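You operate a simulated robot arm through the tools that you are given. There is no shell and no other tool. Be economical: measure what you need, move in short steps, check, and stop when the job is done.

You run a simulated two-armed robot. Do the job below in one go: nothing can be reset, and whatever is moved stays where it is left.

Task
Put the cedar block on the bare stretch of the counter away on the right part of the high shelf. Take the blue bow tie on the bare stretch of the counter and put it away in the front of the prop tray. Open the green drawer, take the green sponge from the narrow bay of the green drawer and leave it on the bare stretch of the counter and shut the drawer again. Put the glue refill marked "firm" from the bare stretch of the counter on top of the teal battery pack and the glue refill marked "peel" on top of the purple battery pack. Pick up the paper cassette from the middle of the counter with one hand, pass it to the other hand and put it on the right end of the print cart. Take the purple key tag and put it on the blue plaque. Stack the box that says "foam" from the right end of the counter on top of the box labelled "spares". Fetch the black camera battery and set it on the purple-topped cable cover. Do these in any order. Set down upright: cedar block, black camera battery.

It is judged by the outcome, as a careful person would: the job done as asked, and still so three seconds after it is handed in. It fails if anything else is knocked over, pushed out of place, dropped, spilled or broken. A push-on lid holds only when it is set on centred and level and pressed home; a screw cap is set on level and turned clockwise until tight.

Robot
Two 7-joint arms with two-finger parallel grippers on one trunk, on a base that drives. Base frame: it is fixed to the floor where the robot stands at the start and does not move with it; the origin is under the middle of the robot, x ahead of it, y to its left, z up. Units: mm, rad, N and s.
The left shoulder is at the start at [77, 182, 1062], the right one opposite. With the tool pointing down near the work surface each hand reaches from about 100 to 300 mm from the robot's upright axis, wherever it stands, measured 20 degrees to its own side. Places, roughly: bare stretch of the counter [600, 0, 800]; black camera battery [-750, -1750, 750]; blue bow tie (12x6x2 cm) [600, 300, 800]; blue plaque [-2250, -2000, 750]; cedar block [500, 250, 750]; foam box, spares box, tape box [750, -2250, 750]; front of the prop tray [-2600, -1200, 700]; glue refill [500, -250, 750]; green drawer [600, -400, 700]; green sponge (7x5x4 cm) [500, -200, 700]; paper cassette [750, -500, 750]; purple battery pack [500, 0, 750]; purple key tag (8x4x2 cm) [600, -2400, 800]; purple-topped cable cover [-3750, -5750, 250]; right end of the print cart [-2100, -3900, 800]; right part of the high shelf [-2500, -5800, 1500]; teal battery pack [500, -250, 750]. Payload 3.91 kg a hand.
Tool frame (each hand has its own): the origin (TCP) lies between the finger pads and is the grasp point; the fingertips stand 30 mm ahead of it; z points along the fingers, y is the line along which they close. The gripper opens to 110 mm. The fingers are 20 mm wide and 10 mm thick; the gripper's body (48 by 112 mm) begins 55 mm behind the TCP.
Orientation is that of the tool frame in the base frame, as a unit quaternion [w, x, y, z]. With the fingers straight down and closing along the base's y, the tool's x points along the base's -x, its y along +y and its z along -z.

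Tools
- The arms move only by the tool move_arm. It takes "left_steps", "right_steps" or both (then of equal length, played together; a hand with none holds still); each is a list of rows, each a list of 7 numbers: the shift along the base's x, y, z in mm, then the turn, a rotation vector about the base's x, y, z in rad, then the gripper command, from -1 (fully open) to 1 (shut), values between in proportion. In form: [[tx, ty, tz, rx, ry, rz, grip], ...]. A call has 1 to 10 rows; each row is the pose to reach, as a shift and turn from the pose commanded when the call began. A row lasts 0.2 s, in which the tool goes at most 50 mm and 0.15 rad; a call with a longer step from one row to the next is refused whole, and so is a gripper value outside its range. A pose out of reach is approached as far as the arm can. The call stops where the force on the tool passes 40 N (or 10 N more than at its start, if that is more) or the arm is blocked; 0.2 s more then pass. Each finger travels about 72 mm/s and halts on what it meets, pressing with about 38 N; the grip force reading is that of the motor and also rises with nothing between the fingers. The clock runs only during rows and for 0.2 s after the last one: add rows that repeat a pose to give the fingers time. It gives the time, the measured TCP pose, the force on the tool (base axes), the opening and the grip force at its end, in the units of the frame above (readings bear some noise), with the torque about the TCP (base axes, N m) and any sound that the robot's microphone picked up.
- Cameras (640 x 400 px; columns grow to the right, rows downward): "scene" is now at [216.2, -13.5, 1230.1]; the picture's right is [-0.19, -0.98, 0.00], its down [-0.73, 0.14, -0.67] and it looks along [0.66, -0.13, -0.74] (base axes); focal length 214 px, centre (320, 200). "left" rides on the left gripper at [72, -17, -103] in its tool frame; the picture's right is [0.23, 0.97, 0.00], its down [-0.76, 0.18, -0.62] and it looks along [-0.61, 0.14, 0.78] (tool axes); focal length 222 px, centre (320, 200). "right" rides on the right gripper at [72, 17, -103] in its tool frame; the picture's right is [-0.23, 0.97, 0.00], its down [-0.76, -0.18, -0.62] and it looks along [-0.61, -0.14, 0.78] (tool axes); focal length 222 px, centre (320, 200). There is no depth. A picture from a camera that has moved, and an enlarged one, comes with that camera's place and axes in the base frame and with its lens.
- camera(camera): a new picture of that camera. It takes no simulated time.
- slide_trunk(by): slides the trunk up (or, below 0, down) by that many mm; the arms and the scene camera ride with it, the base frame stays. It gives what a move gives, with no picture.
- roll_base(legs): drives the robot by 1 to 6 legs, each [ahead, left, turn to the left] in mm, mm and rad, along the robot's own axes; the way and the turn of a leg run together, so that a leg with both is an arc; at most 1500 mm and 3.142 rad a leg. The arms and the cameras ride along, it lands a little off, and it stops where it bumps. It gives what a move gives.
- aim_head(pan, tilt): turns the head with the scene camera to pan (to the left, within 1.396 rad either way) and tilt (down, from -0.506 to 1.204), counted from straight ahead of the robot. It gives what a move gives.
- enlarge(camera, box): a new picture of the part [left, top, right, bottom] of that camera's present view, enlarged. It takes no simulated time.
- sign_off(): hands the job in; it is judged then, once.

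Work in short steps. Places have to be worked out from the pictures, the camera data and where the tool is seen: move nearer, look again, correct. Check each grasp and each placing, and mend what went wrong. You have 535 turns and 336 pictures in all, those below and enlarged ones among them. Open the grippers and draw the arms clear of the work before you hand the job in, unless the task says otherwise; then end with one line.

The tools are called by a JSON object that holds its "op" and its "data". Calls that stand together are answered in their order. move_arm: Moves the arms, as the interface text tells. Its arguments: {"type":"object","properties":{"left_steps":{"type":"array","items":{"type":"array","items":{"type":"number"}}},"right_steps":{"type":"array","items":{"type":"array","items":{"type":"number"}}}},"required":[]} The other tools are called the same way: slide_trunk (by) slides the trunk up or down; roll_base (legs) drives the base; aim_head (pan, tilt) turns the head that bears the scene camera; camera (camera) takes a picture; enlarge (camera, box) takes an enlarged picture of a part of a camera's view; sign_off () hands the job in.

At the start:

```text
clock: 0.0
left_position: [486.7, 75.8, 1120.0]
left_tcp_rot: [0.0, 0.0, 1.0, 0.001]
left_wrist_force: [-0.4, 0.8, 0.1]
left_torque: [0.02, 0.0, 0.03]
left_gripper_width: 109.9
left_finger_force: 0.1
right_position: [348.3, -319.2, 1126.8]
right_tcp_rot: [0.001, 0.0, 1.0, 0.0]
right_wrist_force: [0.5, -0.2, 0.0]
right_torque: [0.01, 0.01, 0.04]
right_gripper_width: 109.9
right_finger_force: 0.1
trunk travel left (down, up): [-325.0, 189.0]
robot x, y, heading: [-0.8, 0.3, 0.001]
head pan, tilt: [-0.188, 0.834]
```

scene: 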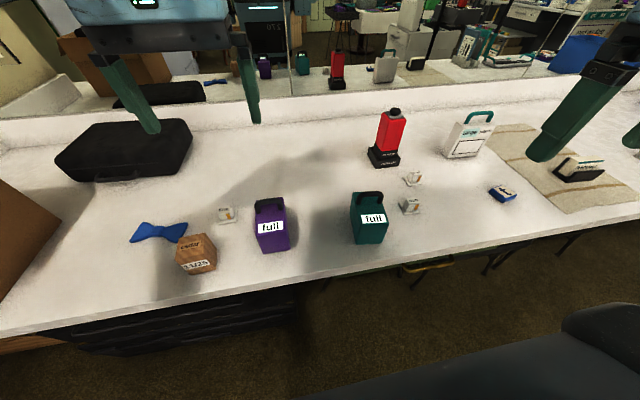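
right: 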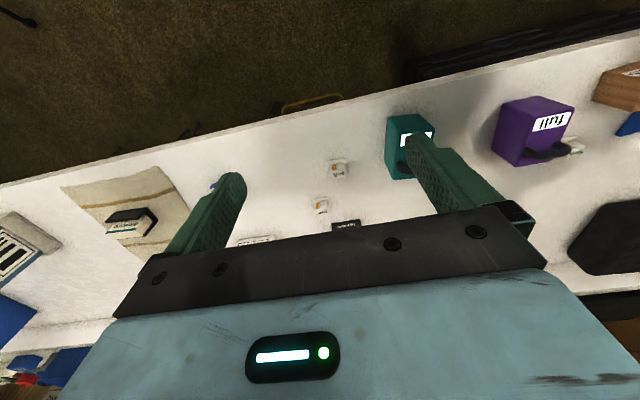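
left: 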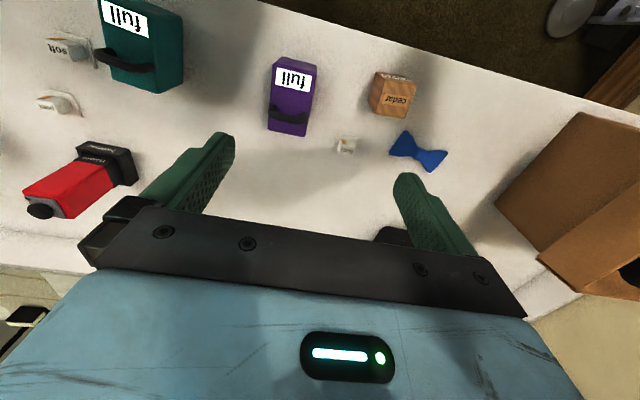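

I start by looking closely at the counter to read labels and find the items.

{"op": "enlarge", "data": {"camera": "scene", "box": [120, 160, 320, 285]}}

{"op": "enlarge", "data": {"camera": "scene", "box": [340, 100, 540, 225]}}

{"op": "enlarge", "data": {"camera": "right", "box": [280, 80, 480, 205]}}

```text
3.20 times, centred on (220, 222) of scene
camera zoom: at [216.2, -13.5, 1230.1], right [-0.19, -0.98, 0.0], down [-0.73, 0.14, -0.67], along [0.66, -0.13, -0.74], focal length 686 px, centre (640, 128)
```

zoom: 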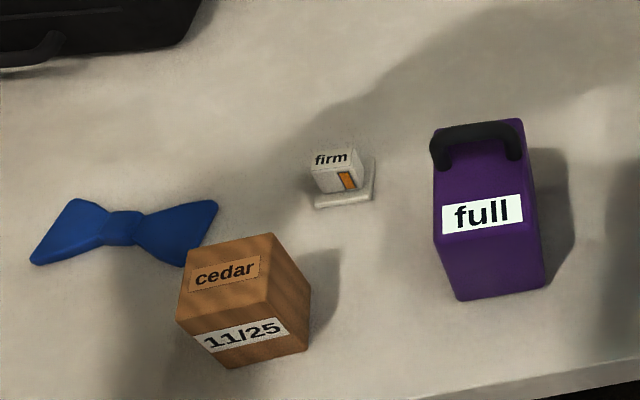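

```text
3.20 times, centred on (440, 162) of scene
camera zoom: at [216.2, -13.5, 1230.1], right [-0.19, -0.98, 0.0], down [-0.73, 0.14, -0.67], along [0.66, -0.13, -0.74], focal length 686 px, centre (-64, 320)
```

zoom: 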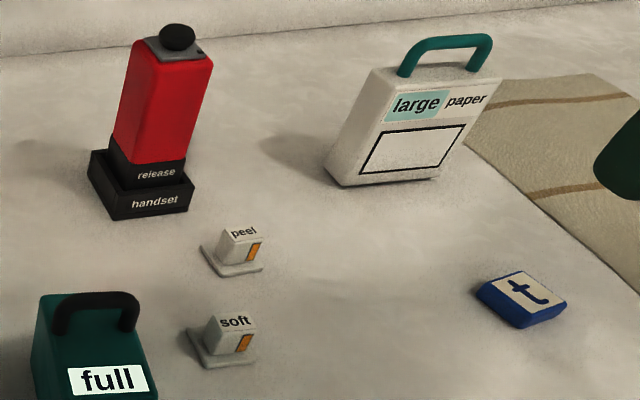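

```text
3.20 times, centred on (380, 142) of right
camera zoom: at [275.8, -304.0, 1229.4], right [0.23, 0.97, 0.0], down [0.76, -0.18, 0.62], along [0.61, -0.14, -0.78], focal length 711 px, centre (128, 384)
```

zoom: 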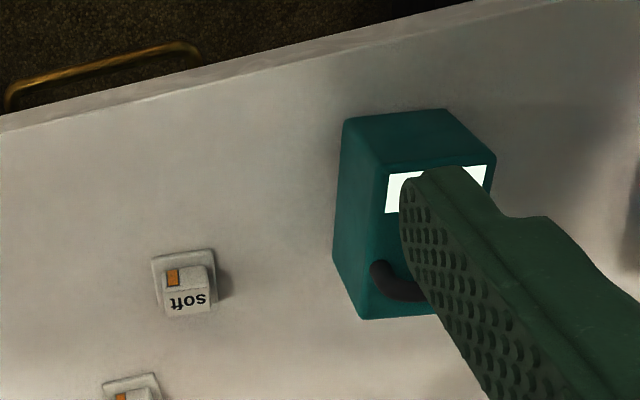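

I'll look around by panning the head to see obstacles and where things are in the room.

{"op": "aim_head", "data": {"pan": 0, "tilt": 1.15}}

{"op": "camera", "data": {"camera": "scene"}}

{"op": "aim_head", "data": {"pan": -1.0, "tilt": 0.5}}

{"op": "camera", "data": {"camera": "scene"}}

{"op": "aim_head", "data": {"pan": 1.0, "tilt": 0.6}}

{"op": "camera", "data": {"camera": "scene"}}

```text
clock: 0.8
left_position: [485.8, 76.6, 1120.2]
left_tcp_rot: [0.0, -0.001, 1.0, -0.001]
left_wrist_force: [-0.5, 0.2, -0.1]
left_torque: [0.02, -0.02, -0.02]
left_gripper_width: 110.1
left_finger_force: 0.1
right_position: [348.2, -321.2, 1126.0]
right_tcp_rot: [0.0, 0.0, 1.0, 0.0]
right_wrist_force: [-0.9, 0.1, -0.1]
right_torque: [0.02, 0.01, 0.01]
right_gripper_width: 110.1
right_finger_force: 0.2
trunk travel left (down, up): [-325.0, 189.0]
robot x, y, heading: [-3.0, -2.9, 0.0]
head pan, tilt: [0.0, 1.15]
```

```text
329 pictures are left
camera scene: at [198.2, 1.3, 1208.1], right [0.0, -1.0, 0.0], down [-0.91, 0.0, -0.41], along [0.41, 0.0, -0.91], focal length 214 px, centre (320, 200)
```

scene: 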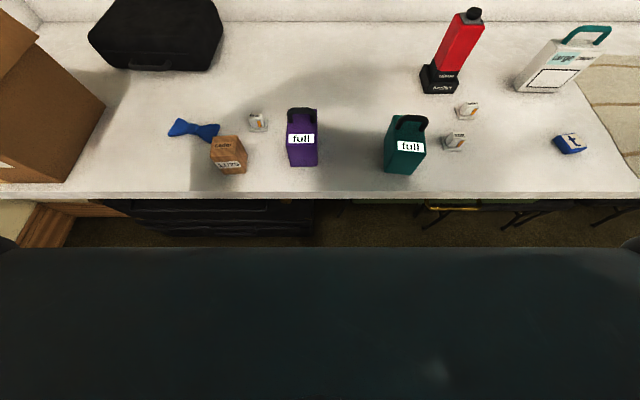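

```text
clock: 2.1
left_position: [486.6, 76.3, 1119.5]
left_tcp_rot: [0.0, 0.0, 1.0, 0.0]
left_wrist_force: [-0.2, -0.1, 0.2]
left_torque: [-0.02, -0.01, 0.0]
left_gripper_width: 110.2
left_finger_force: 0.0
right_position: [349.1, -321.0, 1124.6]
right_tcp_rot: [0.001, 0.001, 1.0, 0.0]
right_wrist_force: [0.1, -0.3, 0.2]
right_torque: [0.0, -0.02, 0.01]
right_gripper_width: 109.9
right_finger_force: 0.1
trunk travel left (down, up): [-325.0, 189.0]
robot x, y, heading: [1.3, 1.3, 0.001]
head pan, tilt: [-1.0, 0.499]
```

```text
328 pictures are left
camera scene: at [187.8, -75.2, 1258.8], right [-0.84, -0.54, 0.0], down [-0.26, 0.4, -0.88], along [0.47, -0.74, -0.48], focal length 214 px, centre (320, 200)
```

scene: 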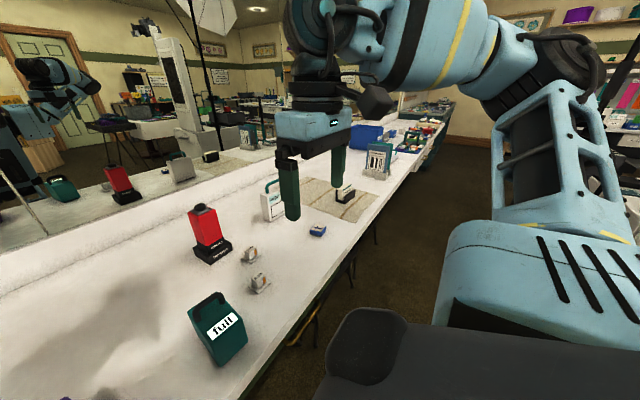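

```text
clock: 4.0
left_position: [486.5, 76.6, 1119.1]
left_tcp_rot: [0.0, 0.0, 1.0, 0.0]
left_wrist_force: [0.2, 0.2, -0.3]
left_torque: [-0.01, -0.01, -0.02]
left_gripper_width: 110.0
left_finger_force: 0.0
right_position: [349.6, -320.5, 1126.0]
right_tcp_rot: [0.001, 0.001, 1.0, 0.0]
right_wrist_force: [0.3, 0.5, -0.7]
right_torque: [0.0, -0.02, 0.02]
right_gripper_width: 110.1
right_finger_force: 0.2
trunk travel left (down, up): [-325.0, 189.0]
robot x, y, heading: [0.9, -0.7, -0.0]
head pan, tilt: [1.0, 0.6]
```

```text
327 pictures are left
camera scene: at [186.4, 75.6, 1249.8], right [0.84, -0.54, 0.0], down [-0.31, -0.48, -0.83], along [0.45, 0.69, -0.56], focal length 214 px, centre (320, 200)
```

scene: 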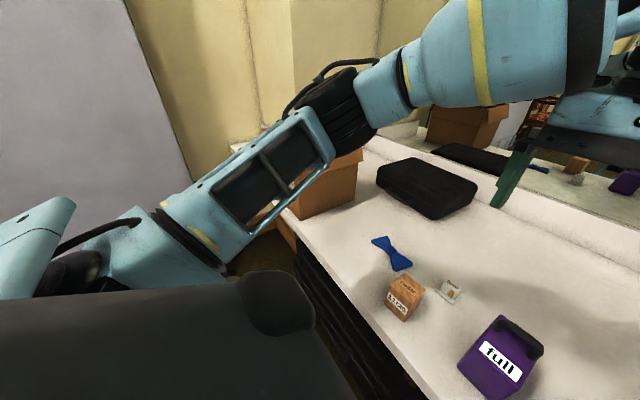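

The counter edge is near x≈400 and its top around z≈778. I drive forward carefully to see how close the base can come.

{"op": "roll_base", "data": {"legs": [[100, 0, 0]]}}

{"op": "aim_head", "data": {"pan": 0, "tilt": 1.2}}

{"op": "camera", "data": {"camera": "scene"}}

```text
clock: 5.2
left_position: [586.3, 76.1, 1120.3]
left_tcp_rot: [0.0, 0.001, 1.0, 0.0]
left_wrist_force: [0.3, -0.5, 0.9]
left_torque: [-0.02, 0.0, 0.05]
left_gripper_width: 109.9
left_finger_force: 0.2
right_position: [447.5, -320.3, 1125.2]
right_tcp_rot: [0.0, 0.001, 1.0, 0.0]
right_wrist_force: [0.9, 0.6, -0.3]
right_torque: [-0.02, 0.01, 0.01]
right_gripper_width: 109.8
right_finger_force: 0.0
trunk travel left (down, up): [-325.0, 189.0]
robot x, y, heading: [99.3, -0.1, -0.002]
head pan, tilt: [1.0, 0.6]
```

```text
clock: 6.4
left_position: [586.7, 77.2, 1121.5]
left_tcp_rot: [0.0, 0.001, 1.0, 0.0]
left_wrist_force: [-0.6, -0.2, 0.4]
left_torque: [-0.02, 0.0, 0.02]
left_gripper_width: 110.1
left_finger_force: 0.0
right_position: [448.1, -320.1, 1125.3]
right_tcp_rot: [0.001, 0.001, 1.0, 0.0]
right_wrist_force: [0.6, -1.0, -0.4]
right_torque: [-0.01, -0.01, -0.01]
right_gripper_width: 109.9
right_finger_force: 0.0
trunk travel left (down, up): [-325.0, 189.0]
robot x, y, heading: [97.2, -1.2, -0.003]
head pan, tilt: [0.0, 1.201]
```

```text
326 pictures are left
camera scene: at [293.1, 1.1, 1205.2], right [0.0, -1.0, 0.0], down [-0.93, 0.0, -0.36], along [0.36, 0.0, -0.93], focal length 214 px, centre (320, 200)
```

scene: 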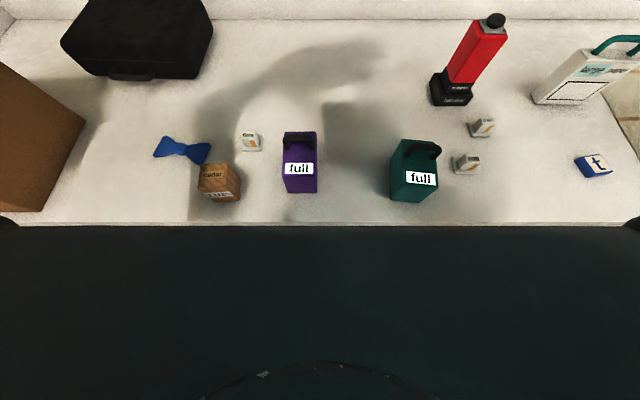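

I test arm reach: bring the left hand above the "firm" refill (about [600,158]) and lower to z≈950.

{"op": "move_arm", "data": {"left_steps": [[5, 40, -20, 0, 0, 0, -1], [13, 80, -50, 0, 0, 0, -1], [13, 80, -90, 0, 0, 0, -1], [13, 80, -130, 0, 0, 0, -1], [13, 80, -170, 0, 0, 0, -1], [13, 80, -170, 0, 0, 0, -1]]}}

{"op": "camera", "data": {"camera": "left"}}

{"op": "camera", "data": {"camera": "scene"}}

```text
refused: row 2 steps farther than a row can; nothing moved
```

```text
325 pictures are left
camera left: at [512.7, 59.5, 1223.2], right [-0.23, 0.97, 0.0], down [0.76, 0.18, 0.62], along [0.61, 0.14, -0.78], focal length 222 px, centre (320, 200)
```

left: 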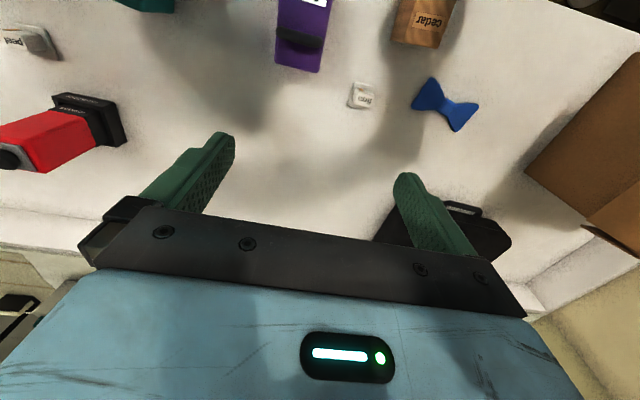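

```text
324 pictures are left
camera scene: at [293.1, 1.1, 1205.2], right [0.0, -1.0, 0.0], down [-0.93, 0.0, -0.36], along [0.36, 0.0, -0.93], focal length 214 px, centre (320, 200)
```

scene: 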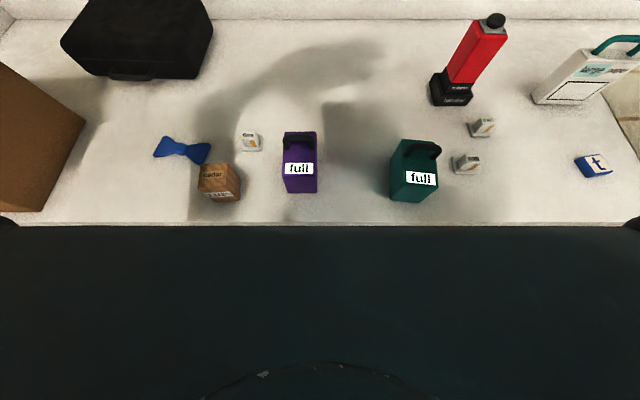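

The step was too long; I repeat with shorter rows.

{"op": "move_arm", "data": {"left_steps": [[0, 40, -20, 0, 0, 0, -1], [10, 78, -40, 0, 0, 0, -1], [10, 78, -85, 0, 0, 0, -1], [10, 78, -130, 0, 0, 0, -1], [10, 78, -170, 0, 0, 0, -1], [10, 78, -170, 0, 0, 0, -1]]}}

{"op": "camera", "data": {"camera": "left"}}

```text
clock: 7.8
left_position: [595.8, 152.4, 948.5]
left_tcp_rot: [0.001, 0.0, 1.0, -0.001]
left_wrist_force: [-1.2, -0.2, 0.1]
left_torque: [0.01, 0.0, -0.01]
left_gripper_width: 109.7
left_finger_force: 0.1
right_position: [446.4, -321.3, 1126.6]
right_tcp_rot: [0.001, 0.001, 1.0, 0.0]
right_wrist_force: [-0.6, 0.0, -0.2]
right_torque: [0.01, 0.03, -0.01]
right_gripper_width: 109.9
right_finger_force: 0.0
trunk travel left (down, up): [-325.0, 189.0]
robot x, y, heading: [97.2, 3.2, -0.005]
head pan, tilt: [0.0, 1.201]
```

```text
323 pictures are left
camera left: at [523.1, 135.3, 1051.4], right [-0.23, 0.97, 0.0], down [0.76, 0.18, 0.62], along [0.61, 0.14, -0.78], focal length 222 px, centre (320, 200)
```

left: 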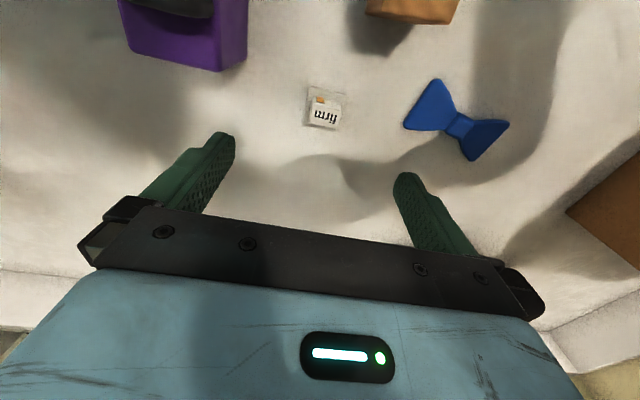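

Reach is fine. Firm refill sits at about (598,155). I lower to TCP z≈850 and partly close, then look again.

{"op": "move_arm", "data": {"left_steps": [[2, 3, -40, 0, 0, 0, -1], [2, 3, -80, 0, 0, 0, -0.5], [2, 3, -105, 0, 0, 0, -0.3], [2, 3, -105, 0, 0, 0, -0.3]]}}

{"op": "camera", "data": {"camera": "left"}}

{"op": "camera", "data": {"camera": "scene"}}

```text
clock: 8.8
left_position: [598.0, 154.7, 840.6]
left_tcp_rot: [0.0, 0.002, 1.0, 0.0]
left_wrist_force: [-0.8, 0.5, 0.4]
left_torque: [0.0, 0.0, 0.03]
left_gripper_width: 71.5
left_finger_force: 0.2
right_position: [447.7, -320.4, 1125.9]
right_tcp_rot: [0.0, 0.001, 1.0, 0.001]
right_wrist_force: [-0.1, 0.5, 0.6]
right_torque: [0.01, 0.02, 0.0]
right_gripper_width: 110.0
right_finger_force: 0.0
trunk travel left (down, up): [-325.0, 189.0]
robot x, y, heading: [102.4, -3.0, -0.0]
head pan, tilt: [0.0, 1.201]
```

```text
322 pictures are left
camera left: at [525.4, 138.7, 944.1], right [-0.23, 0.97, 0.0], down [0.76, 0.18, 0.62], along [0.61, 0.14, -0.78], focal length 222 px, centre (320, 200)
```

left: 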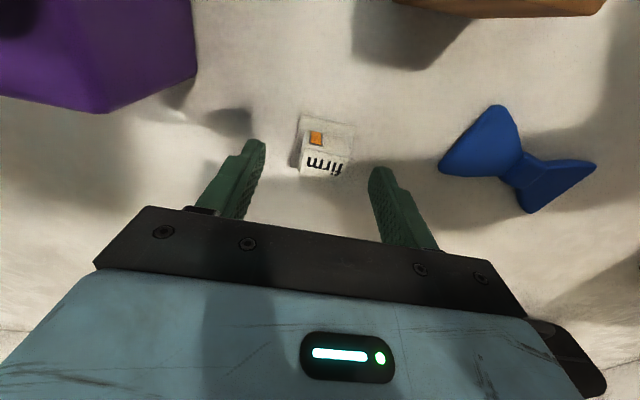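

```text
321 pictures are left
camera scene: at [293.0, 0.9, 1205.2], right [0.0, -1.0, 0.0], down [-0.93, 0.0, -0.36], along [0.36, 0.0, -0.93], focal length 214 px, centre (320, 200)
```

scene: 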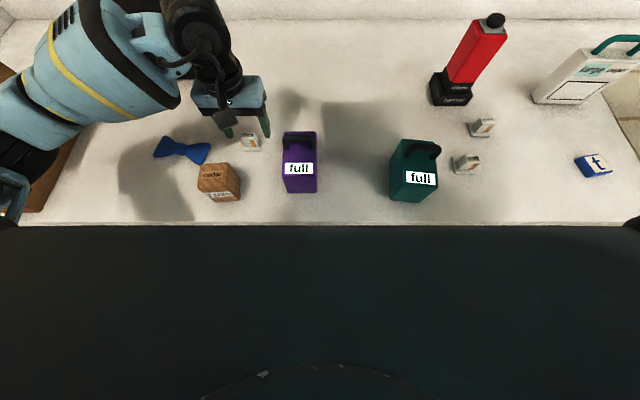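

The refill is axis-aligned, centred near (600,158). I lower to z≈818 and close.

{"op": "move_arm", "data": {"left_steps": [[2, 3, -22, 0, 0, 0, -0.3], [2, 3, -22, 0, 0, 0, 0.2], [2, 3, -22, 0, 0, 0, 0.6], [2, 3, -22, 0, 0, 0, 0.8], [2, 3, -22, 0, 0, 0, 0.8]]}}

{"op": "camera", "data": {"camera": "left"}}

```text
clock: 10.0
left_position: [601.7, 158.8, 822.3]
left_tcp_rot: [-0.001, 0.001, 1.0, 0.0]
left_wrist_force: [-0.4, -0.2, 1.0]
left_torque: [-0.03, -0.03, -0.01]
left_gripper_width: 30.9
left_finger_force: 37.9
right_position: [447.2, -321.1, 1125.8]
right_tcp_rot: [0.001, 0.001, 1.0, 0.0]
right_wrist_force: [-0.2, -0.8, -1.0]
right_torque: [-0.01, -0.01, -0.01]
right_gripper_width: 109.8
right_finger_force: 0.0
trunk travel left (down, up): [-325.0, 189.0]
robot x, y, heading: [96.5, 1.8, -0.002]
head pan, tilt: [0.0, 1.201]
```

```text
320 pictures are left
camera left: at [529.5, 142.1, 924.4], right [-0.23, 0.97, 0.0], down [0.76, 0.18, 0.62], along [0.61, 0.14, -0.78], focal length 222 px, centre (320, 200)
```

left: 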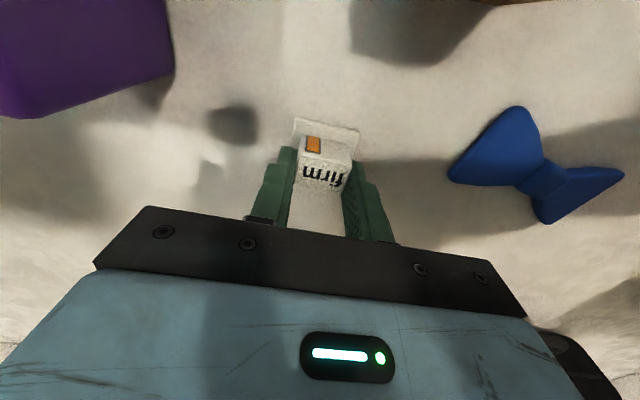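

Firm is gripped. I lift it, and bring the right hand over the "peel" refill at about (635,-381).

{"op": "move_arm", "data": {"left_steps": [[0, 0, 30, 0, 0, 0, 0.8], [0, 0, 70, 0, 0, 0, 0.8], [0, 0, 110, 0, 0, 0, 0.8], [0, 0, 130, 0, 0, 0, 0.8], [0, 0, 130, 0, 0, 0, 0.8], [0, 0, 130, 0, 0, 0, 0.8], [0, 0, 130, 0, 0, 0, 0.8]], "right_steps": [[40, -15, 0, 0, 0, 0, -1], [80, -30, 0, 0, 0, 0, -1], [120, -40, -20, 0, 0, 0, -1], [155, -55, -50, 0, 0, 0, -1], [180, -60, -90, 0, 0, 0, -1], [186, -60, -135, 0, 0, 0, -1], [186, -60, -170, 0, 0, 0, -1]]}}

{"op": "camera", "data": {"camera": "right"}}

{"op": "camera", "data": {"camera": "left"}}

```text
clock: 11.6
left_position: [599.8, 161.2, 952.6]
left_tcp_rot: [0.0, 0.001, 1.0, -0.001]
left_wrist_force: [0.4, 0.5, -0.5]
left_torque: [-0.01, 0.0, -0.03]
left_gripper_width: 30.5
left_finger_force: 37.6
right_position: [631.1, -383.1, 956.4]
right_tcp_rot: [0.001, 0.001, 1.0, 0.0]
right_wrist_force: [-0.4, -0.5, 0.5]
right_torque: [0.0, 0.02, 0.02]
right_gripper_width: 110.0
right_finger_force: 0.0
trunk travel left (down, up): [-325.0, 189.0]
robot x, y, heading: [97.8, 1.4, -0.002]
head pan, tilt: [0.0, 1.201]
```

```text
319 pictures are left
camera right: at [558.5, -365.7, 1060.5], right [0.23, 0.97, 0.0], down [0.76, -0.18, 0.62], along [0.61, -0.14, -0.78], focal length 222 px, centre (320, 200)
```

right: 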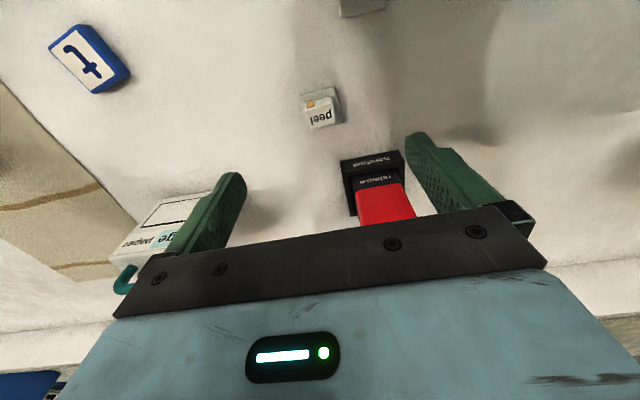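

```text
318 pictures are left
camera left: at [527.7, 144.7, 1055.2], right [-0.23, 0.97, 0.0], down [0.76, 0.18, 0.62], along [0.61, 0.14, -0.78], focal length 222 px, centre (320, 200)
```

left: 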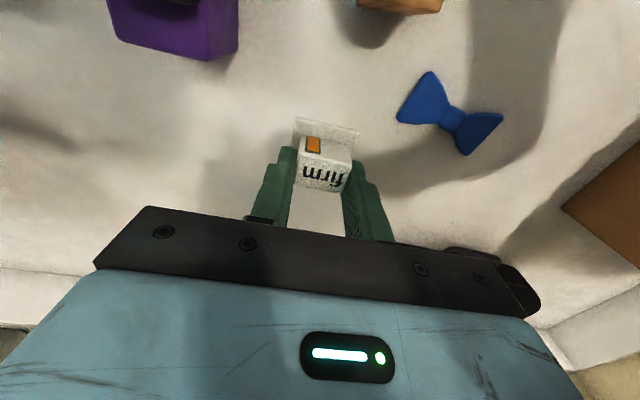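

Peel is at about (636,-381); the handset stands well behind (x≥726). I lower the right hand to z≈842 with a smaller opening and look.

{"op": "move_arm", "data": {"right_steps": [[4, 2, -40, 0, 0, 0, -0.8], [4, 2, -80, 0, 0, 0, -0.5], [4, 2, -114, 0, 0, 0, -0.3], [4, 2, -114, 0, 0, 0, -0.3]]}}

{"op": "enlarge", "data": {"camera": "right", "box": [220, 60, 420, 260]}}

```text
clock: 12.6
left_position: [599.9, 161.2, 952.3]
left_tcp_rot: [0.0, 0.0, 1.0, 0.0]
left_wrist_force: [0.1, 0.6, 0.2]
left_torque: [-0.01, 0.03, -0.02]
left_gripper_width: 30.8
left_finger_force: 38.3
right_position: [636.6, -378.5, 843.0]
right_tcp_rot: [0.001, 0.001, 1.0, 0.0]
right_wrist_force: [0.8, 0.4, 0.4]
right_torque: [0.03, -0.01, 0.02]
right_gripper_width: 71.5
right_finger_force: 0.0
trunk travel left (down, up): [-325.0, 189.0]
robot x, y, heading: [99.6, -1.7, -0.0]
head pan, tilt: [0.0, 1.201]
```

```text
2.00 times, centred on (320, 160) of right
camera zoom: at [564.0, -362.8, 946.2], right [0.23, 0.97, 0.0], down [0.76, -0.18, 0.62], along [0.61, -0.14, -0.78], focal length 444 px, centre (320, 280)
```

zoom: 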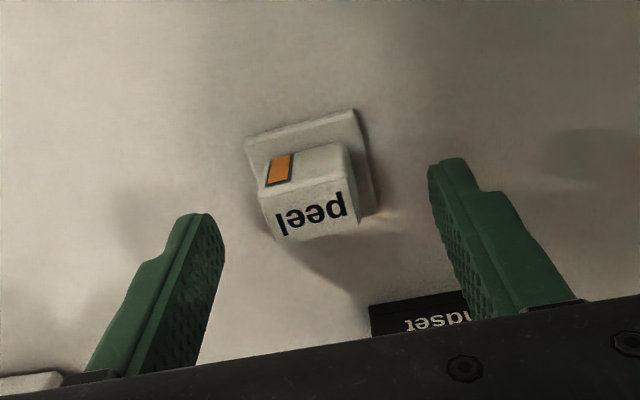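

Peel's base spans x 617–660, y −403…−362, axis-aligned. I centre the hand at y≈−382.5, lower and close.

{"op": "move_arm", "data": {"right_steps": [[2, -4, -12, 0, 0, 0, -0.3], [2, -4, -24, 0, 0, 0, -0.3], [2, -4, -24, 0, 0, 0, 0.2], [2, -4, -24, 0, 0, 0, 0.6], [2, -4, -24, 0, 0, 0, 0.8], [2, -4, -24, 0, 0, 0, 0.8]]}}

{"op": "move_arm", "data": {"right_steps": [[0, 0, 30, 0, 0, 0, 0.8], [0, 0, 70, 0, 0, 0, 0.8], [0, 0, 110, 0, 0, 0, 0.8], [0, 0, 140, 0, 0, 0, 0.8], [0, 0, 140, 0, 0, 0, 0.8]]}}

{"op": "camera", "data": {"camera": "right"}}

{"op": "enlarge", "data": {"camera": "scene", "box": [260, 100, 480, 230]}}

```text
clock: 14.0
left_position: [600.3, 161.0, 952.0]
left_tcp_rot: [0.001, 0.001, 1.0, 0.001]
left_wrist_force: [0.3, 0.0, -0.1]
left_torque: [-0.03, 0.02, 0.0]
left_gripper_width: 30.6
left_finger_force: 38.0
right_position: [640.3, -382.5, 818.5]
right_tcp_rot: [0.001, 0.001, 1.0, 0.0]
right_wrist_force: [0.3, 0.2, 0.6]
right_torque: [-0.03, -0.02, 0.0]
right_gripper_width: 31.0
right_finger_force: 37.9
trunk travel left (down, up): [-325.0, 189.0]
robot x, y, heading: [99.3, -0.2, -0.003]
head pan, tilt: [0.0, 1.201]
```

```text
clock: 15.2
left_position: [600.2, 161.8, 952.4]
left_tcp_rot: [0.0, 0.002, 1.0, 0.001]
left_wrist_force: [-0.7, 0.3, -1.2]
left_torque: [-0.01, 0.03, -0.01]
left_gripper_width: 30.8
left_finger_force: 38.1
right_position: [637.6, -382.2, 959.9]
right_tcp_rot: [0.0, 0.001, 1.0, 0.001]
right_wrist_force: [-0.6, 0.8, 0.0]
right_torque: [0.03, 0.01, 0.0]
right_gripper_width: 30.8
right_finger_force: 38.1
trunk travel left (down, up): [-325.0, 189.0]
robot x, y, heading: [94.2, 4.0, 0.003]
head pan, tilt: [0.0, 1.201]
```

```text
316 pictures are left
camera right: at [565.3, -366.2, 1063.3], right [0.23, 0.97, 0.0], down [0.76, -0.18, 0.62], along [0.61, -0.14, -0.78], focal length 222 px, centre (320, 200)
```

right: 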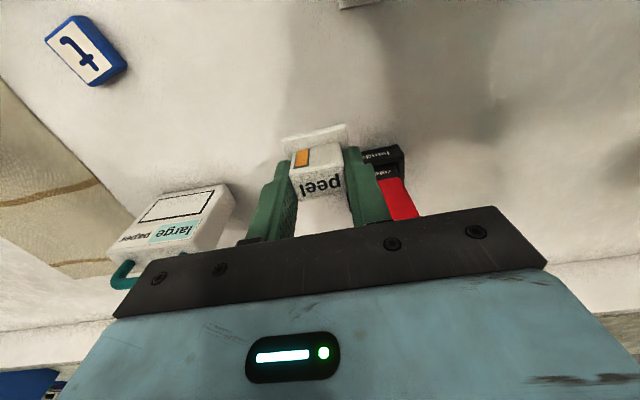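

```text
2.91 times, centred on (370, 165) of scene
camera zoom: at [293.3, 0.8, 1205.1], right [0.0, -1.0, 0.0], down [-0.93, 0.0, -0.36], along [0.36, 0.0, -0.93], focal length 624 px, centre (174, 302)
```

zoom: 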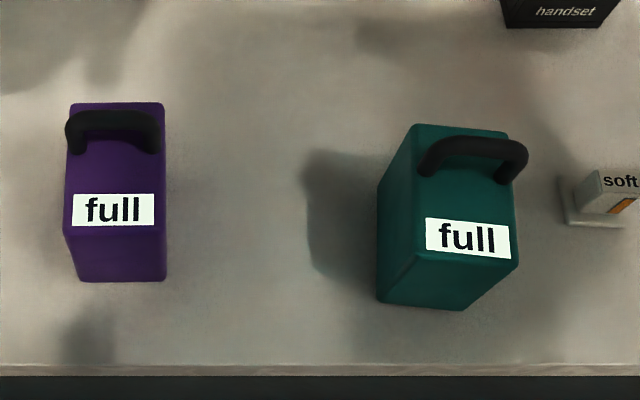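

The packs are clear now: purple top ≈ z 862, free area centred ≈(500,37); teal free area ≈(482,−180) yawed ≈−0.13. I raise both hands and roll right so the left hand can serve the teal pack.

{"op": "move_arm", "data": {"left_steps": [[0, 0, 30, 0, 0, 0, 0.8], [-20, -20, 60, 0, 0, 0, 0.8], [-50, -40, 60, 0, 0, 0, 0.8], [-80, -60, 60, 0, 0, 0, 0.8], [-90, -60, 60, 0, 0, 0, 0.8]], "right_steps": [[0, 0, 50, 0, 0, 0, 0.8], [-20, 0, 90, 0, 0, 0, 0.8], [-60, 0, 110, 0, 0, 0, 0.8], [-100, 0, 110, 0, 0, 0, 0.8], [-140, 0, 110, 0, 0, 0, 0.8]]}}

{"op": "roll_base", "data": {"legs": [[0, -240, 0]]}}

{"op": "camera", "data": {"camera": "scene"}}

```text
clock: 16.4
left_position: [506.9, 98.8, 1011.3]
left_tcp_rot: [0.001, 0.001, 1.0, 0.0]
left_wrist_force: [-0.7, 0.0, -0.5]
left_torque: [-0.01, -0.01, -0.04]
left_gripper_width: 30.9
left_finger_force: 38.4
right_position: [498.1, -382.0, 1065.9]
right_tcp_rot: [0.001, 0.0, 1.0, 0.0]
right_wrist_force: [-0.9, 0.5, 0.3]
right_torque: [0.0, 0.01, 0.0]
right_gripper_width: 31.1
right_finger_force: 37.9
trunk travel left (down, up): [-325.0, 189.0]
robot x, y, heading: [97.7, -2.4, -0.006]
head pan, tilt: [0.0, 1.201]
```

```text
clock: 19.1
left_position: [507.6, -139.4, 1010.8]
left_tcp_rot: [0.0, 0.001, 1.0, 0.0]
left_wrist_force: [0.8, 0.3, -1.1]
left_torque: [-0.02, -0.01, 0.02]
left_gripper_width: 30.5
left_finger_force: 38.3
right_position: [499.0, -620.6, 1067.5]
right_tcp_rot: [0.001, 0.0, 1.0, 0.001]
right_wrist_force: [-0.5, 0.0, -0.8]
right_torque: [0.0, -0.02, -0.02]
right_gripper_width: 31.2
right_finger_force: 37.8
trunk travel left (down, up): [-325.0, 189.0]
robot x, y, heading: [97.4, -238.3, -0.001]
head pan, tilt: [0.0, 1.201]
```

```text
314 pictures are left
camera scene: at [293.0, -238.8, 1205.2], right [0.0, -1.0, 0.0], down [-0.93, 0.0, -0.36], along [0.36, 0.0, -0.93], focal length 214 px, centre (320, 200)
```

scene: 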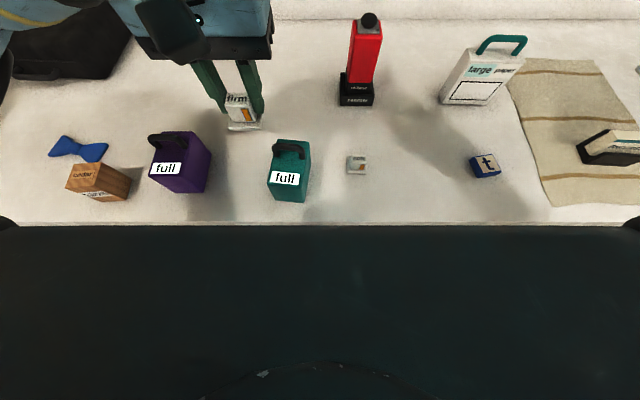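

I take an enlarged view of the teal pack to refine its position.

{"op": "enlarge", "data": {"camera": "scene", "box": [230, 120, 390, 220]}}

```text
4.00 times, centred on (310, 170) of scene
camera zoom: at [293.0, -238.8, 1205.2], right [0.0, -1.0, 0.0], down [-0.93, 0.0, -0.36], along [0.36, 0.0, -0.93], focal length 858 px, centre (360, 320)
```

zoom: 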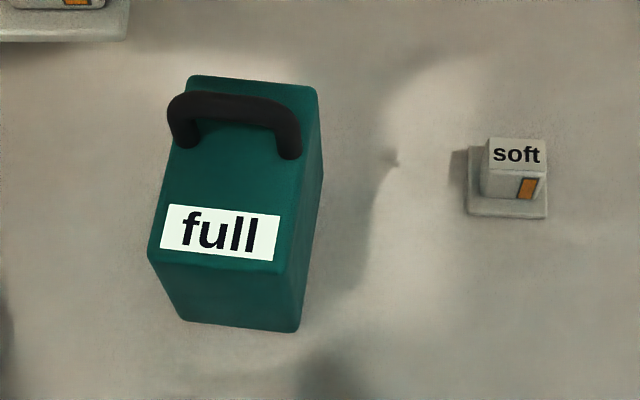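

Teal target (484,−178.5), yaw −0.125. I move the left hand over it and down to z≈925.

{"op": "move_arm", "data": {"left_steps": [[-12, -20, -10, 0, 0, -0.06, 0.8], [-23.6, -39, -30, 0, 0, -0.125, 0.8], [-23.6, -39, -60, 0, 0, -0.125, 0.8], [-23.6, -39, -86, 0, 0, -0.125, 0.8], [-23.6, -39, -86, 0, 0, -0.125, 0.8]]}}

{"op": "enlarge", "data": {"camera": "left", "box": [160, 0, 480, 200]}}

{"op": "enlarge", "data": {"camera": "scene", "box": [230, 90, 390, 220]}}

```text
clock: 20.4
left_position: [484.6, -180.4, 923.6]
left_tcp_rot: [0.0, 0.062, 0.998, 0.0]
left_wrist_force: [-0.7, -0.9, -0.6]
left_torque: [0.0, 0.0, 0.0]
left_gripper_width: 30.8
left_finger_force: 38.0
right_position: [498.6, -620.2, 1066.2]
right_tcp_rot: [0.001, 0.0, 1.0, 0.0]
right_wrist_force: [-0.5, 1.0, -0.2]
right_torque: [0.02, 0.01, 0.02]
right_gripper_width: 30.9
right_finger_force: 37.5
trunk travel left (down, up): [-325.0, 189.0]
robot x, y, heading: [95.3, -238.8, 0.003]
head pan, tilt: [0.0, 1.201]
```

```text
2.00 times, centred on (320, 100) of left
camera zoom: at [410.4, -187.5, 1027.2], right [-0.1, 0.99, 0.0], down [0.78, 0.08, 0.62], along [0.62, 0.06, -0.78], focal length 444 px, centre (320, 400)
```

zoom: 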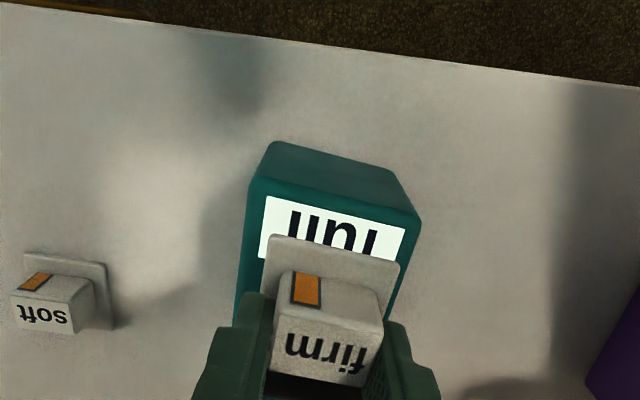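

```text
3.08 times, centred on (310, 155) of scene
camera zoom: at [292.9, -238.7, 1205.2], right [0.0, -1.0, 0.0], down [-0.93, 0.0, -0.36], along [0.36, 0.0, -0.93], focal length 660 px, centre (351, 338)
```

zoom: 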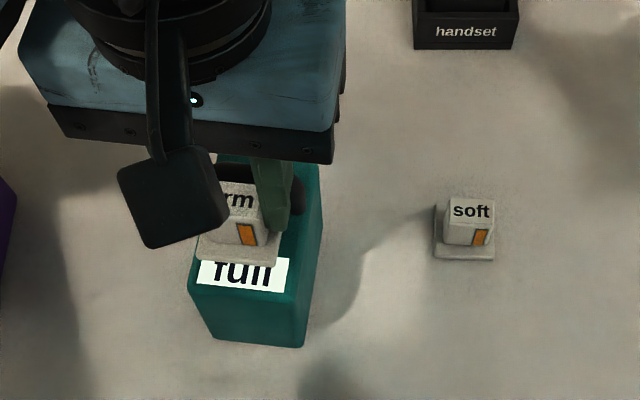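

Alignment looks right. I descend in small steps, watching for contact.

{"op": "move_arm", "data": {"left_steps": [[0, 0, -8, 0, 0, 0, 0.8], [0, 0, -14, 0, 0, 0, 0.8], [0, 0, -18, 0, 0, 0, 0.8], [0, 0, -20, 0, 0, 0, 0.8], [0, 0, -22, 0, 0, 0, 0.8]]}}

{"op": "enlarge", "data": {"camera": "scene", "box": [250, 120, 350, 210]}}

```text
clock: 21.6
left_position: [483.1, -179.7, 906.5]
left_tcp_rot: [0.004, 0.062, 0.998, -0.002]
left_wrist_force: [2.2, 1.3, 33.0]
left_torque: [0.15, 0.29, -0.03]
left_gripper_width: 31.0
left_finger_force: 38.0
right_position: [497.4, -621.1, 1068.0]
right_tcp_rot: [0.002, -0.001, 1.0, 0.0]
right_wrist_force: [0.6, -0.4, -1.4]
right_torque: [0.0, 0.0, 0.02]
right_gripper_width: 31.1
right_finger_force: 37.8
trunk travel left (down, up): [-325.0, 189.0]
robot x, y, heading: [99.5, -239.5, -0.0]
head pan, tilt: [0.0, 1.201]
```

```text
4.44 times, centred on (300, 165) of scene
camera zoom: at [291.4, -238.8, 1205.7], right [0.0, -1.0, 0.0], down [-0.93, 0.0, -0.36], along [0.36, 0.0, -0.93], focal length 953 px, centre (409, 356)
```

zoom: 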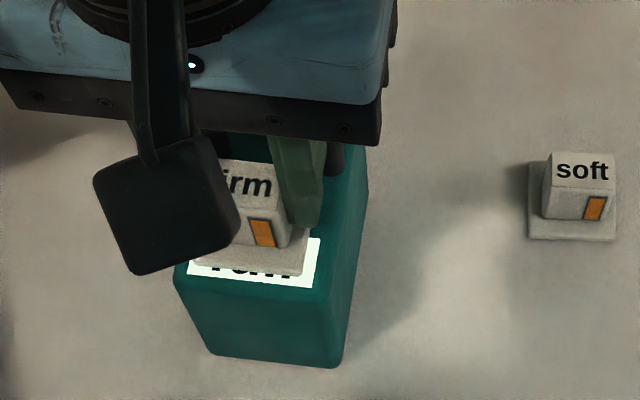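

Contact made (33 N at TCP z≈905). I ease up slightly, open the fingers and retreat upward.

{"op": "move_arm", "data": {"left_steps": [[0, 0, 3, 0, 0, 0, 0.8], [0, 0, 4, 0, 0, 0, 0.5], [0, 0, 4, 0, 0, 0, 0.2], [0, 0, 4, 0, 0, 0, 0], [0, 0, 30, 0, 0, 0, 0], [0, 0, 70, 0, 0, 0, 0], [0, 0, 110, 0, 0, 0, 0], [0, 0, 150, 0, 0, 0, 0]]}}

{"op": "enlarge", "data": {"camera": "scene", "box": [230, 120, 390, 220]}}

```text
clock: 23.4
left_position: [483.5, -180.9, 1051.8]
left_tcp_rot: [0.0, 0.062, 0.998, 0.0]
left_wrist_force: [-0.1, -0.5, -0.2]
left_torque: [-0.02, 0.01, -0.01]
left_gripper_width: 55.1
left_finger_force: 0.0
right_position: [498.9, -620.3, 1067.8]
right_tcp_rot: [0.0, 0.0, 1.0, 0.001]
right_wrist_force: [0.3, -0.4, -0.3]
right_torque: [0.02, -0.01, -0.02]
right_gripper_width: 31.2
right_finger_force: 38.1
trunk travel left (down, up): [-325.0, 189.0]
robot x, y, heading: [96.9, -240.1, 0.002]
head pan, tilt: [0.0, 1.201]
```

```text
4.00 times, centred on (310, 170) of scene
camera zoom: at [292.5, -238.8, 1205.3], right [0.0, -1.0, 0.0], down [-0.93, 0.0, -0.36], along [0.36, 0.0, -0.93], focal length 858 px, centre (360, 320)
```

zoom: 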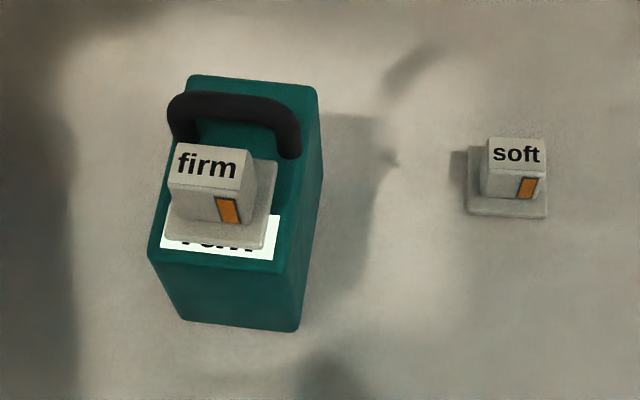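

Firm is well placed. Now roll left 440 mm so the right hand can bring "peel" to the purple pack.

{"op": "roll_base", "data": {"legs": [[0, 430, 0]]}}

{"op": "enlarge", "data": {"camera": "scene", "box": [300, 100, 500, 230]}}

```text
clock: 27.7
left_position: [483.6, 249.6, 1050.6]
left_tcp_rot: [0.0, 0.062, 0.998, 0.0]
left_wrist_force: [0.5, 0.7, 0.0]
left_torque: [0.01, 0.02, 0.01]
left_gripper_width: 54.9
left_finger_force: 0.1
right_position: [499.3, -190.9, 1066.5]
right_tcp_rot: [0.0, 0.0, 1.0, 0.0]
right_wrist_force: [0.2, 0.1, -0.9]
right_torque: [0.02, -0.02, 0.0]
right_gripper_width: 31.0
right_finger_force: 38.2
trunk travel left (down, up): [-325.0, 189.0]
robot x, y, heading: [98.6, 191.2, -0.001]
head pan, tilt: [0.0, 1.201]
```

```text
3.08 times, centred on (400, 165) of scene
camera zoom: at [292.9, 191.6, 1205.2], right [0.0, -1.0, 0.0], down [-0.93, 0.0, -0.36], along [0.36, 0.0, -0.93], focal length 660 px, centre (74, 308)
```

zoom: 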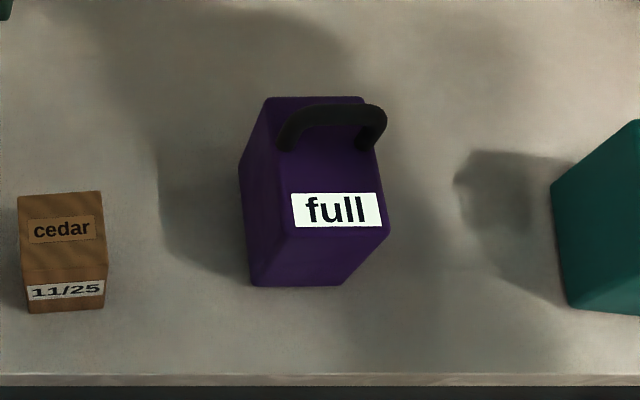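

Purple target ≈(500,39). I move the right hand there in steps and lower to z≈925.

{"op": "move_arm", "data": {"right_steps": [[0, 45, 0, 0, 0, 0, 0.8], [0, 90, 0, 0, 0, 0, 0.8], [0, 135, 0, 0, 0, 0, 0.8], [0, 180, 0, 0, 0, 0, 0.8], [1, 225, 0, 0, 0, 0, 0.8], [1, 230, -40, 0, 0, 0, 0.8], [1, 230, -80, 0, 0, 0, 0.8], [1, 230, -120, 0, 0, 0, 0.8], [1, 230, -142, 0, 0, 0, 0.8], [1, 230, -142, 0, 0, 0, 0.8]]}}

{"op": "enlarge", "data": {"camera": "right", "box": [160, 0, 480, 200]}}

{"op": "enlarge", "data": {"camera": "scene", "box": [300, 100, 500, 230]}}

```text
clock: 29.9
left_position: [483.3, 250.3, 1052.0]
left_tcp_rot: [0.0, 0.062, 0.998, 0.0]
left_wrist_force: [0.9, 0.3, 1.1]
left_torque: [-0.04, 0.02, 0.02]
left_gripper_width: 54.9
left_finger_force: 0.0
right_position: [501.3, 41.4, 922.8]
right_tcp_rot: [0.001, 0.0, 1.0, 0.0]
right_wrist_force: [0.0, 0.5, 0.2]
right_torque: [0.02, 0.03, 0.0]
right_gripper_width: 31.1
right_finger_force: 37.8
trunk travel left (down, up): [-325.0, 189.0]
robot x, y, heading: [100.4, 191.4, 0.004]
head pan, tilt: [0.0, 1.201]
```

```text
2.00 times, centred on (320, 100) of right
camera zoom: at [428.4, 57.2, 1026.7], right [0.23, 0.97, 0.0], down [0.76, -0.18, 0.62], along [0.61, -0.14, -0.78], focal length 444 px, centre (320, 400)
```

zoom: 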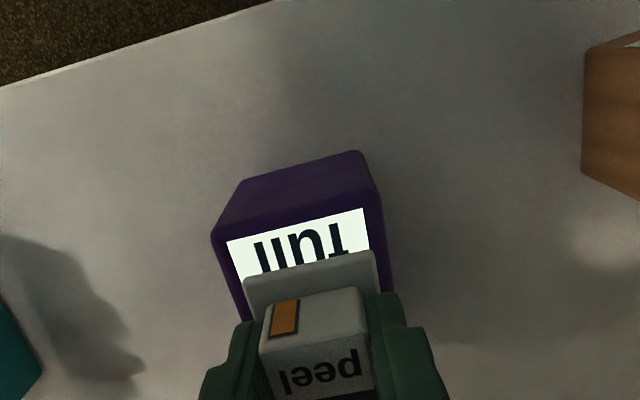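

```text
3.08 times, centred on (400, 165) of scene
camera zoom: at [292.8, 191.5, 1205.2], right [0.0, -1.0, 0.0], down [-0.93, 0.0, -0.36], along [0.36, 0.0, -0.93], focal length 660 px, centre (74, 308)
```

zoom: 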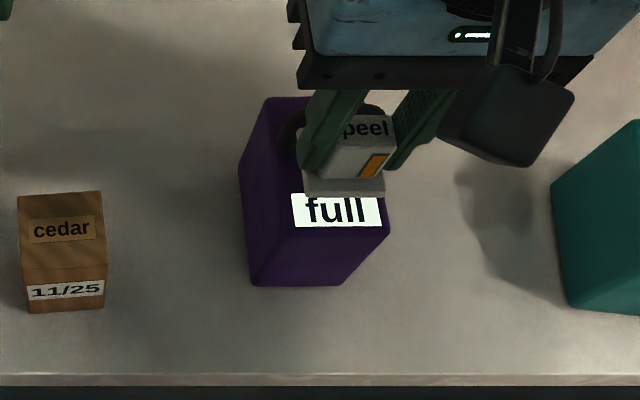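

Alignment confirmed. I descend onto the purple pack.

{"op": "move_arm", "data": {"right_steps": [[-1, -2, -8, 0, 0, 0, 0.8], [-1, -2, -14, 0, 0, 0, 0.8], [-1, -2, -17, 0, 0, 0, 0.8], [-1, -2, -19, 0, 0, 0, 0.8], [-1, -2, -20, 0, 0, 0, 0.8]]}}

```text
clock: 31.1
left_position: [484.2, 250.5, 1051.3]
left_tcp_rot: [0.0, 0.062, 0.998, -0.001]
left_wrist_force: [-0.9, 0.4, -0.8]
left_torque: [0.0, -0.02, 0.01]
left_gripper_width: 55.2
left_finger_force: 0.0
right_position: [497.5, 37.8, 903.8]
right_tcp_rot: [0.001, 0.0, 1.0, -0.001]
right_wrist_force: [-0.7, -0.7, -0.6]
right_torque: [-0.03, 0.01, -0.01]
right_gripper_width: 30.9
right_finger_force: 38.0
trunk travel left (down, up): [-325.0, 189.0]
robot x, y, heading: [99.4, 188.6, -0.001]
head pan, tilt: [0.0, 1.201]
```

No contact yet; I go on down in 1–2 mm steps.

{"op": "move_arm", "data": {"right_steps": [[0, 0, -2, 0, 0, 0, 0.8], [0, 0, -3, 0, 0, 0, 0.8], [0, 0, -4, 0, 0, 0, 0.8], [0, 0, -5, 0, 0, 0, 0.8]]}}

```text
clock: 32.1
left_position: [481.8, 250.3, 1052.2]
left_tcp_rot: [0.001, 0.061, 0.998, 0.001]
left_wrist_force: [-0.7, -0.7, -0.1]
left_torque: [-0.05, -0.02, 0.01]
left_gripper_width: 55.0
left_finger_force: 0.0
right_position: [499.3, 38.0, 901.9]
right_tcp_rot: [0.003, 0.0, 1.0, 0.001]
right_wrist_force: [-1.7, -3.4, 33.4]
right_torque: [-0.15, 0.15, -0.01]
right_gripper_width: 31.3
right_finger_force: 38.7
trunk travel left (down, up): [-325.0, 189.0]
robot x, y, heading: [99.2, 188.1, 0.001]
head pan, tilt: [0.0, 1.201]
```

Contact. I ease, open and retreat.

{"op": "move_arm", "data": {"right_steps": [[0, 0, 3, 0, 0, 0, 0.8], [0, 0, 4, 0, 0, 0, 0.5], [0, 0, 4, 0, 0, 0, 0.2], [0, 0, 4, 0, 0, 0, 0], [0, 0, 30, 0, 0, 0, 0], [0, 0, 70, 0, 0, 0, 0], [0, 0, 110, 0, 0, 0, 0], [0, 0, 150, 0, 0, 0, 0], [0, -40, 150, 0, 0, 0, 0], [0, -80, 150, 0, 0, 0, 0]]}}

{"op": "camera", "data": {"camera": "scene"}}

```text
clock: 34.3
left_position: [484.3, 250.2, 1051.4]
left_tcp_rot: [0.0, 0.062, 0.998, 0.0]
left_wrist_force: [0.1, -0.2, -0.6]
left_torque: [0.0, -0.04, 0.0]
left_gripper_width: 55.3
left_finger_force: 0.0
right_position: [497.1, -44.7, 1050.2]
right_tcp_rot: [0.001, 0.0, 1.0, 0.002]
right_wrist_force: [0.0, -0.3, -0.2]
right_torque: [-0.04, 0.01, 0.03]
right_gripper_width: 55.1
right_finger_force: 0.0
trunk travel left (down, up): [-325.0, 189.0]
robot x, y, heading: [94.4, 191.4, 0.002]
head pan, tilt: [0.0, 1.201]
```

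```text
305 pictures are left
camera scene: at [292.5, 190.8, 1205.2], right [0.0, -1.0, 0.0], down [-0.93, 0.0, -0.36], along [0.36, 0.0, -0.93], focal length 214 px, centre (320, 200)
```

scene: 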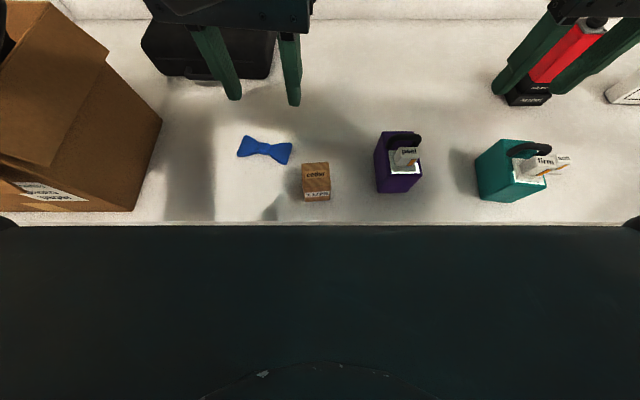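

Both refills are placed. Next, the drawer: I back off and shift right to see its front and handle.

{"op": "roll_base", "data": {"legs": [[-250, 0, 0], [0, -330, 0]]}}

{"op": "aim_head", "data": {"pan": -0.35, "tilt": 0.95}}

{"op": "camera", "data": {"camera": "scene"}}

{"op": "aim_head", "data": {"pan": -1.39, "tilt": 0.5}}

{"op": "camera", "data": {"camera": "scene"}}

```text
clock: 39.2
left_position: [230.6, -79.6, 1052.7]
left_tcp_rot: [0.001, 0.062, 0.998, 0.0]
left_wrist_force: [0.3, -0.7, -0.8]
left_torque: [0.01, 0.0, 0.01]
left_gripper_width: 54.9
left_finger_force: 0.0
right_position: [245.9, -373.2, 1050.3]
right_tcp_rot: [0.001, -0.001, 1.0, 0.0]
right_wrist_force: [0.4, 0.8, -0.2]
right_torque: [-0.01, 0.0, -0.01]
right_gripper_width: 55.1
right_finger_force: 0.1
trunk travel left (down, up): [-325.0, 189.0]
robot x, y, heading: [-154.9, -138.2, 0.002]
head pan, tilt: [0.0, 1.201]
```

```text
clock: 40.0
left_position: [231.7, -79.1, 1050.9]
left_tcp_rot: [-0.001, 0.061, 0.998, 0.001]
left_wrist_force: [0.0, 0.4, 0.0]
left_torque: [0.0, -0.01, 0.0]
left_gripper_width: 54.9
left_finger_force: 0.0
right_position: [246.1, -372.7, 1050.2]
right_tcp_rot: [0.001, -0.001, 1.0, 0.0]
right_wrist_force: [1.2, 0.0, -0.3]
right_torque: [-0.01, 0.0, 0.05]
right_gripper_width: 55.1
right_finger_force: 0.1
trunk travel left (down, up): [-325.0, 189.0]
robot x, y, heading: [-153.9, -137.4, -0.0]
head pan, tilt: [-0.351, 0.949]
```

```text
304 pictures are left
camera scene: at [52.8, -163.5, 1221.3], right [-0.34, -0.94, 0.0], down [-0.76, 0.28, -0.58], along [0.55, -0.2, -0.81], focal length 214 px, centre (320, 200)
```

scene: 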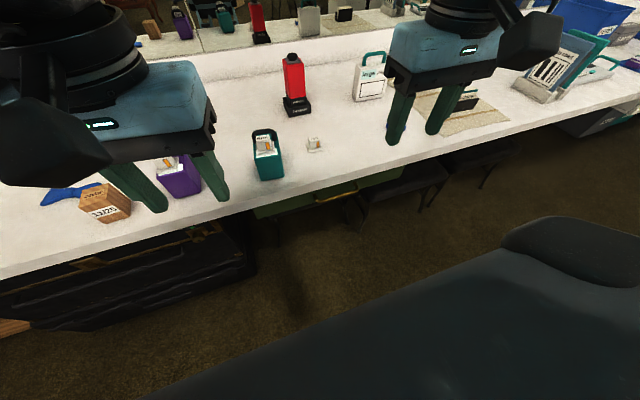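

```text
clock: 41.3
left_position: [232.3, -79.5, 1051.6]
left_tcp_rot: [0.0, 0.063, 0.998, 0.0]
left_wrist_force: [0.5, -0.1, -0.4]
left_torque: [0.01, 0.01, 0.02]
left_gripper_width: 55.0
left_finger_force: 0.0
right_position: [246.8, -373.9, 1050.5]
right_tcp_rot: [0.001, -0.001, 1.0, 0.0]
right_wrist_force: [1.4, -0.5, 0.8]
right_torque: [0.01, 0.02, 0.02]
right_gripper_width: 54.9
right_finger_force: 0.1
trunk travel left (down, up): [-325.0, 189.0]
robot x, y, heading: [-155.9, -141.1, 0.002]
head pan, tilt: [-1.389, 0.499]
```

```text
303 pictures are left
camera scene: at [1.1, -228.1, 1258.8], right [-0.98, -0.18, 0.0], down [-0.09, 0.47, -0.88], along [0.16, -0.86, -0.48], focal length 214 px, centre (320, 200)
```

scene: 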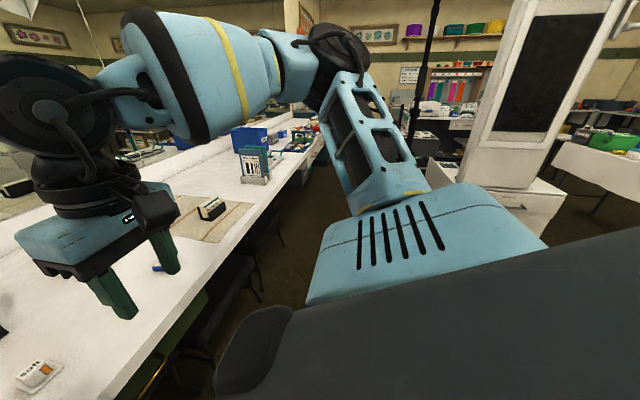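

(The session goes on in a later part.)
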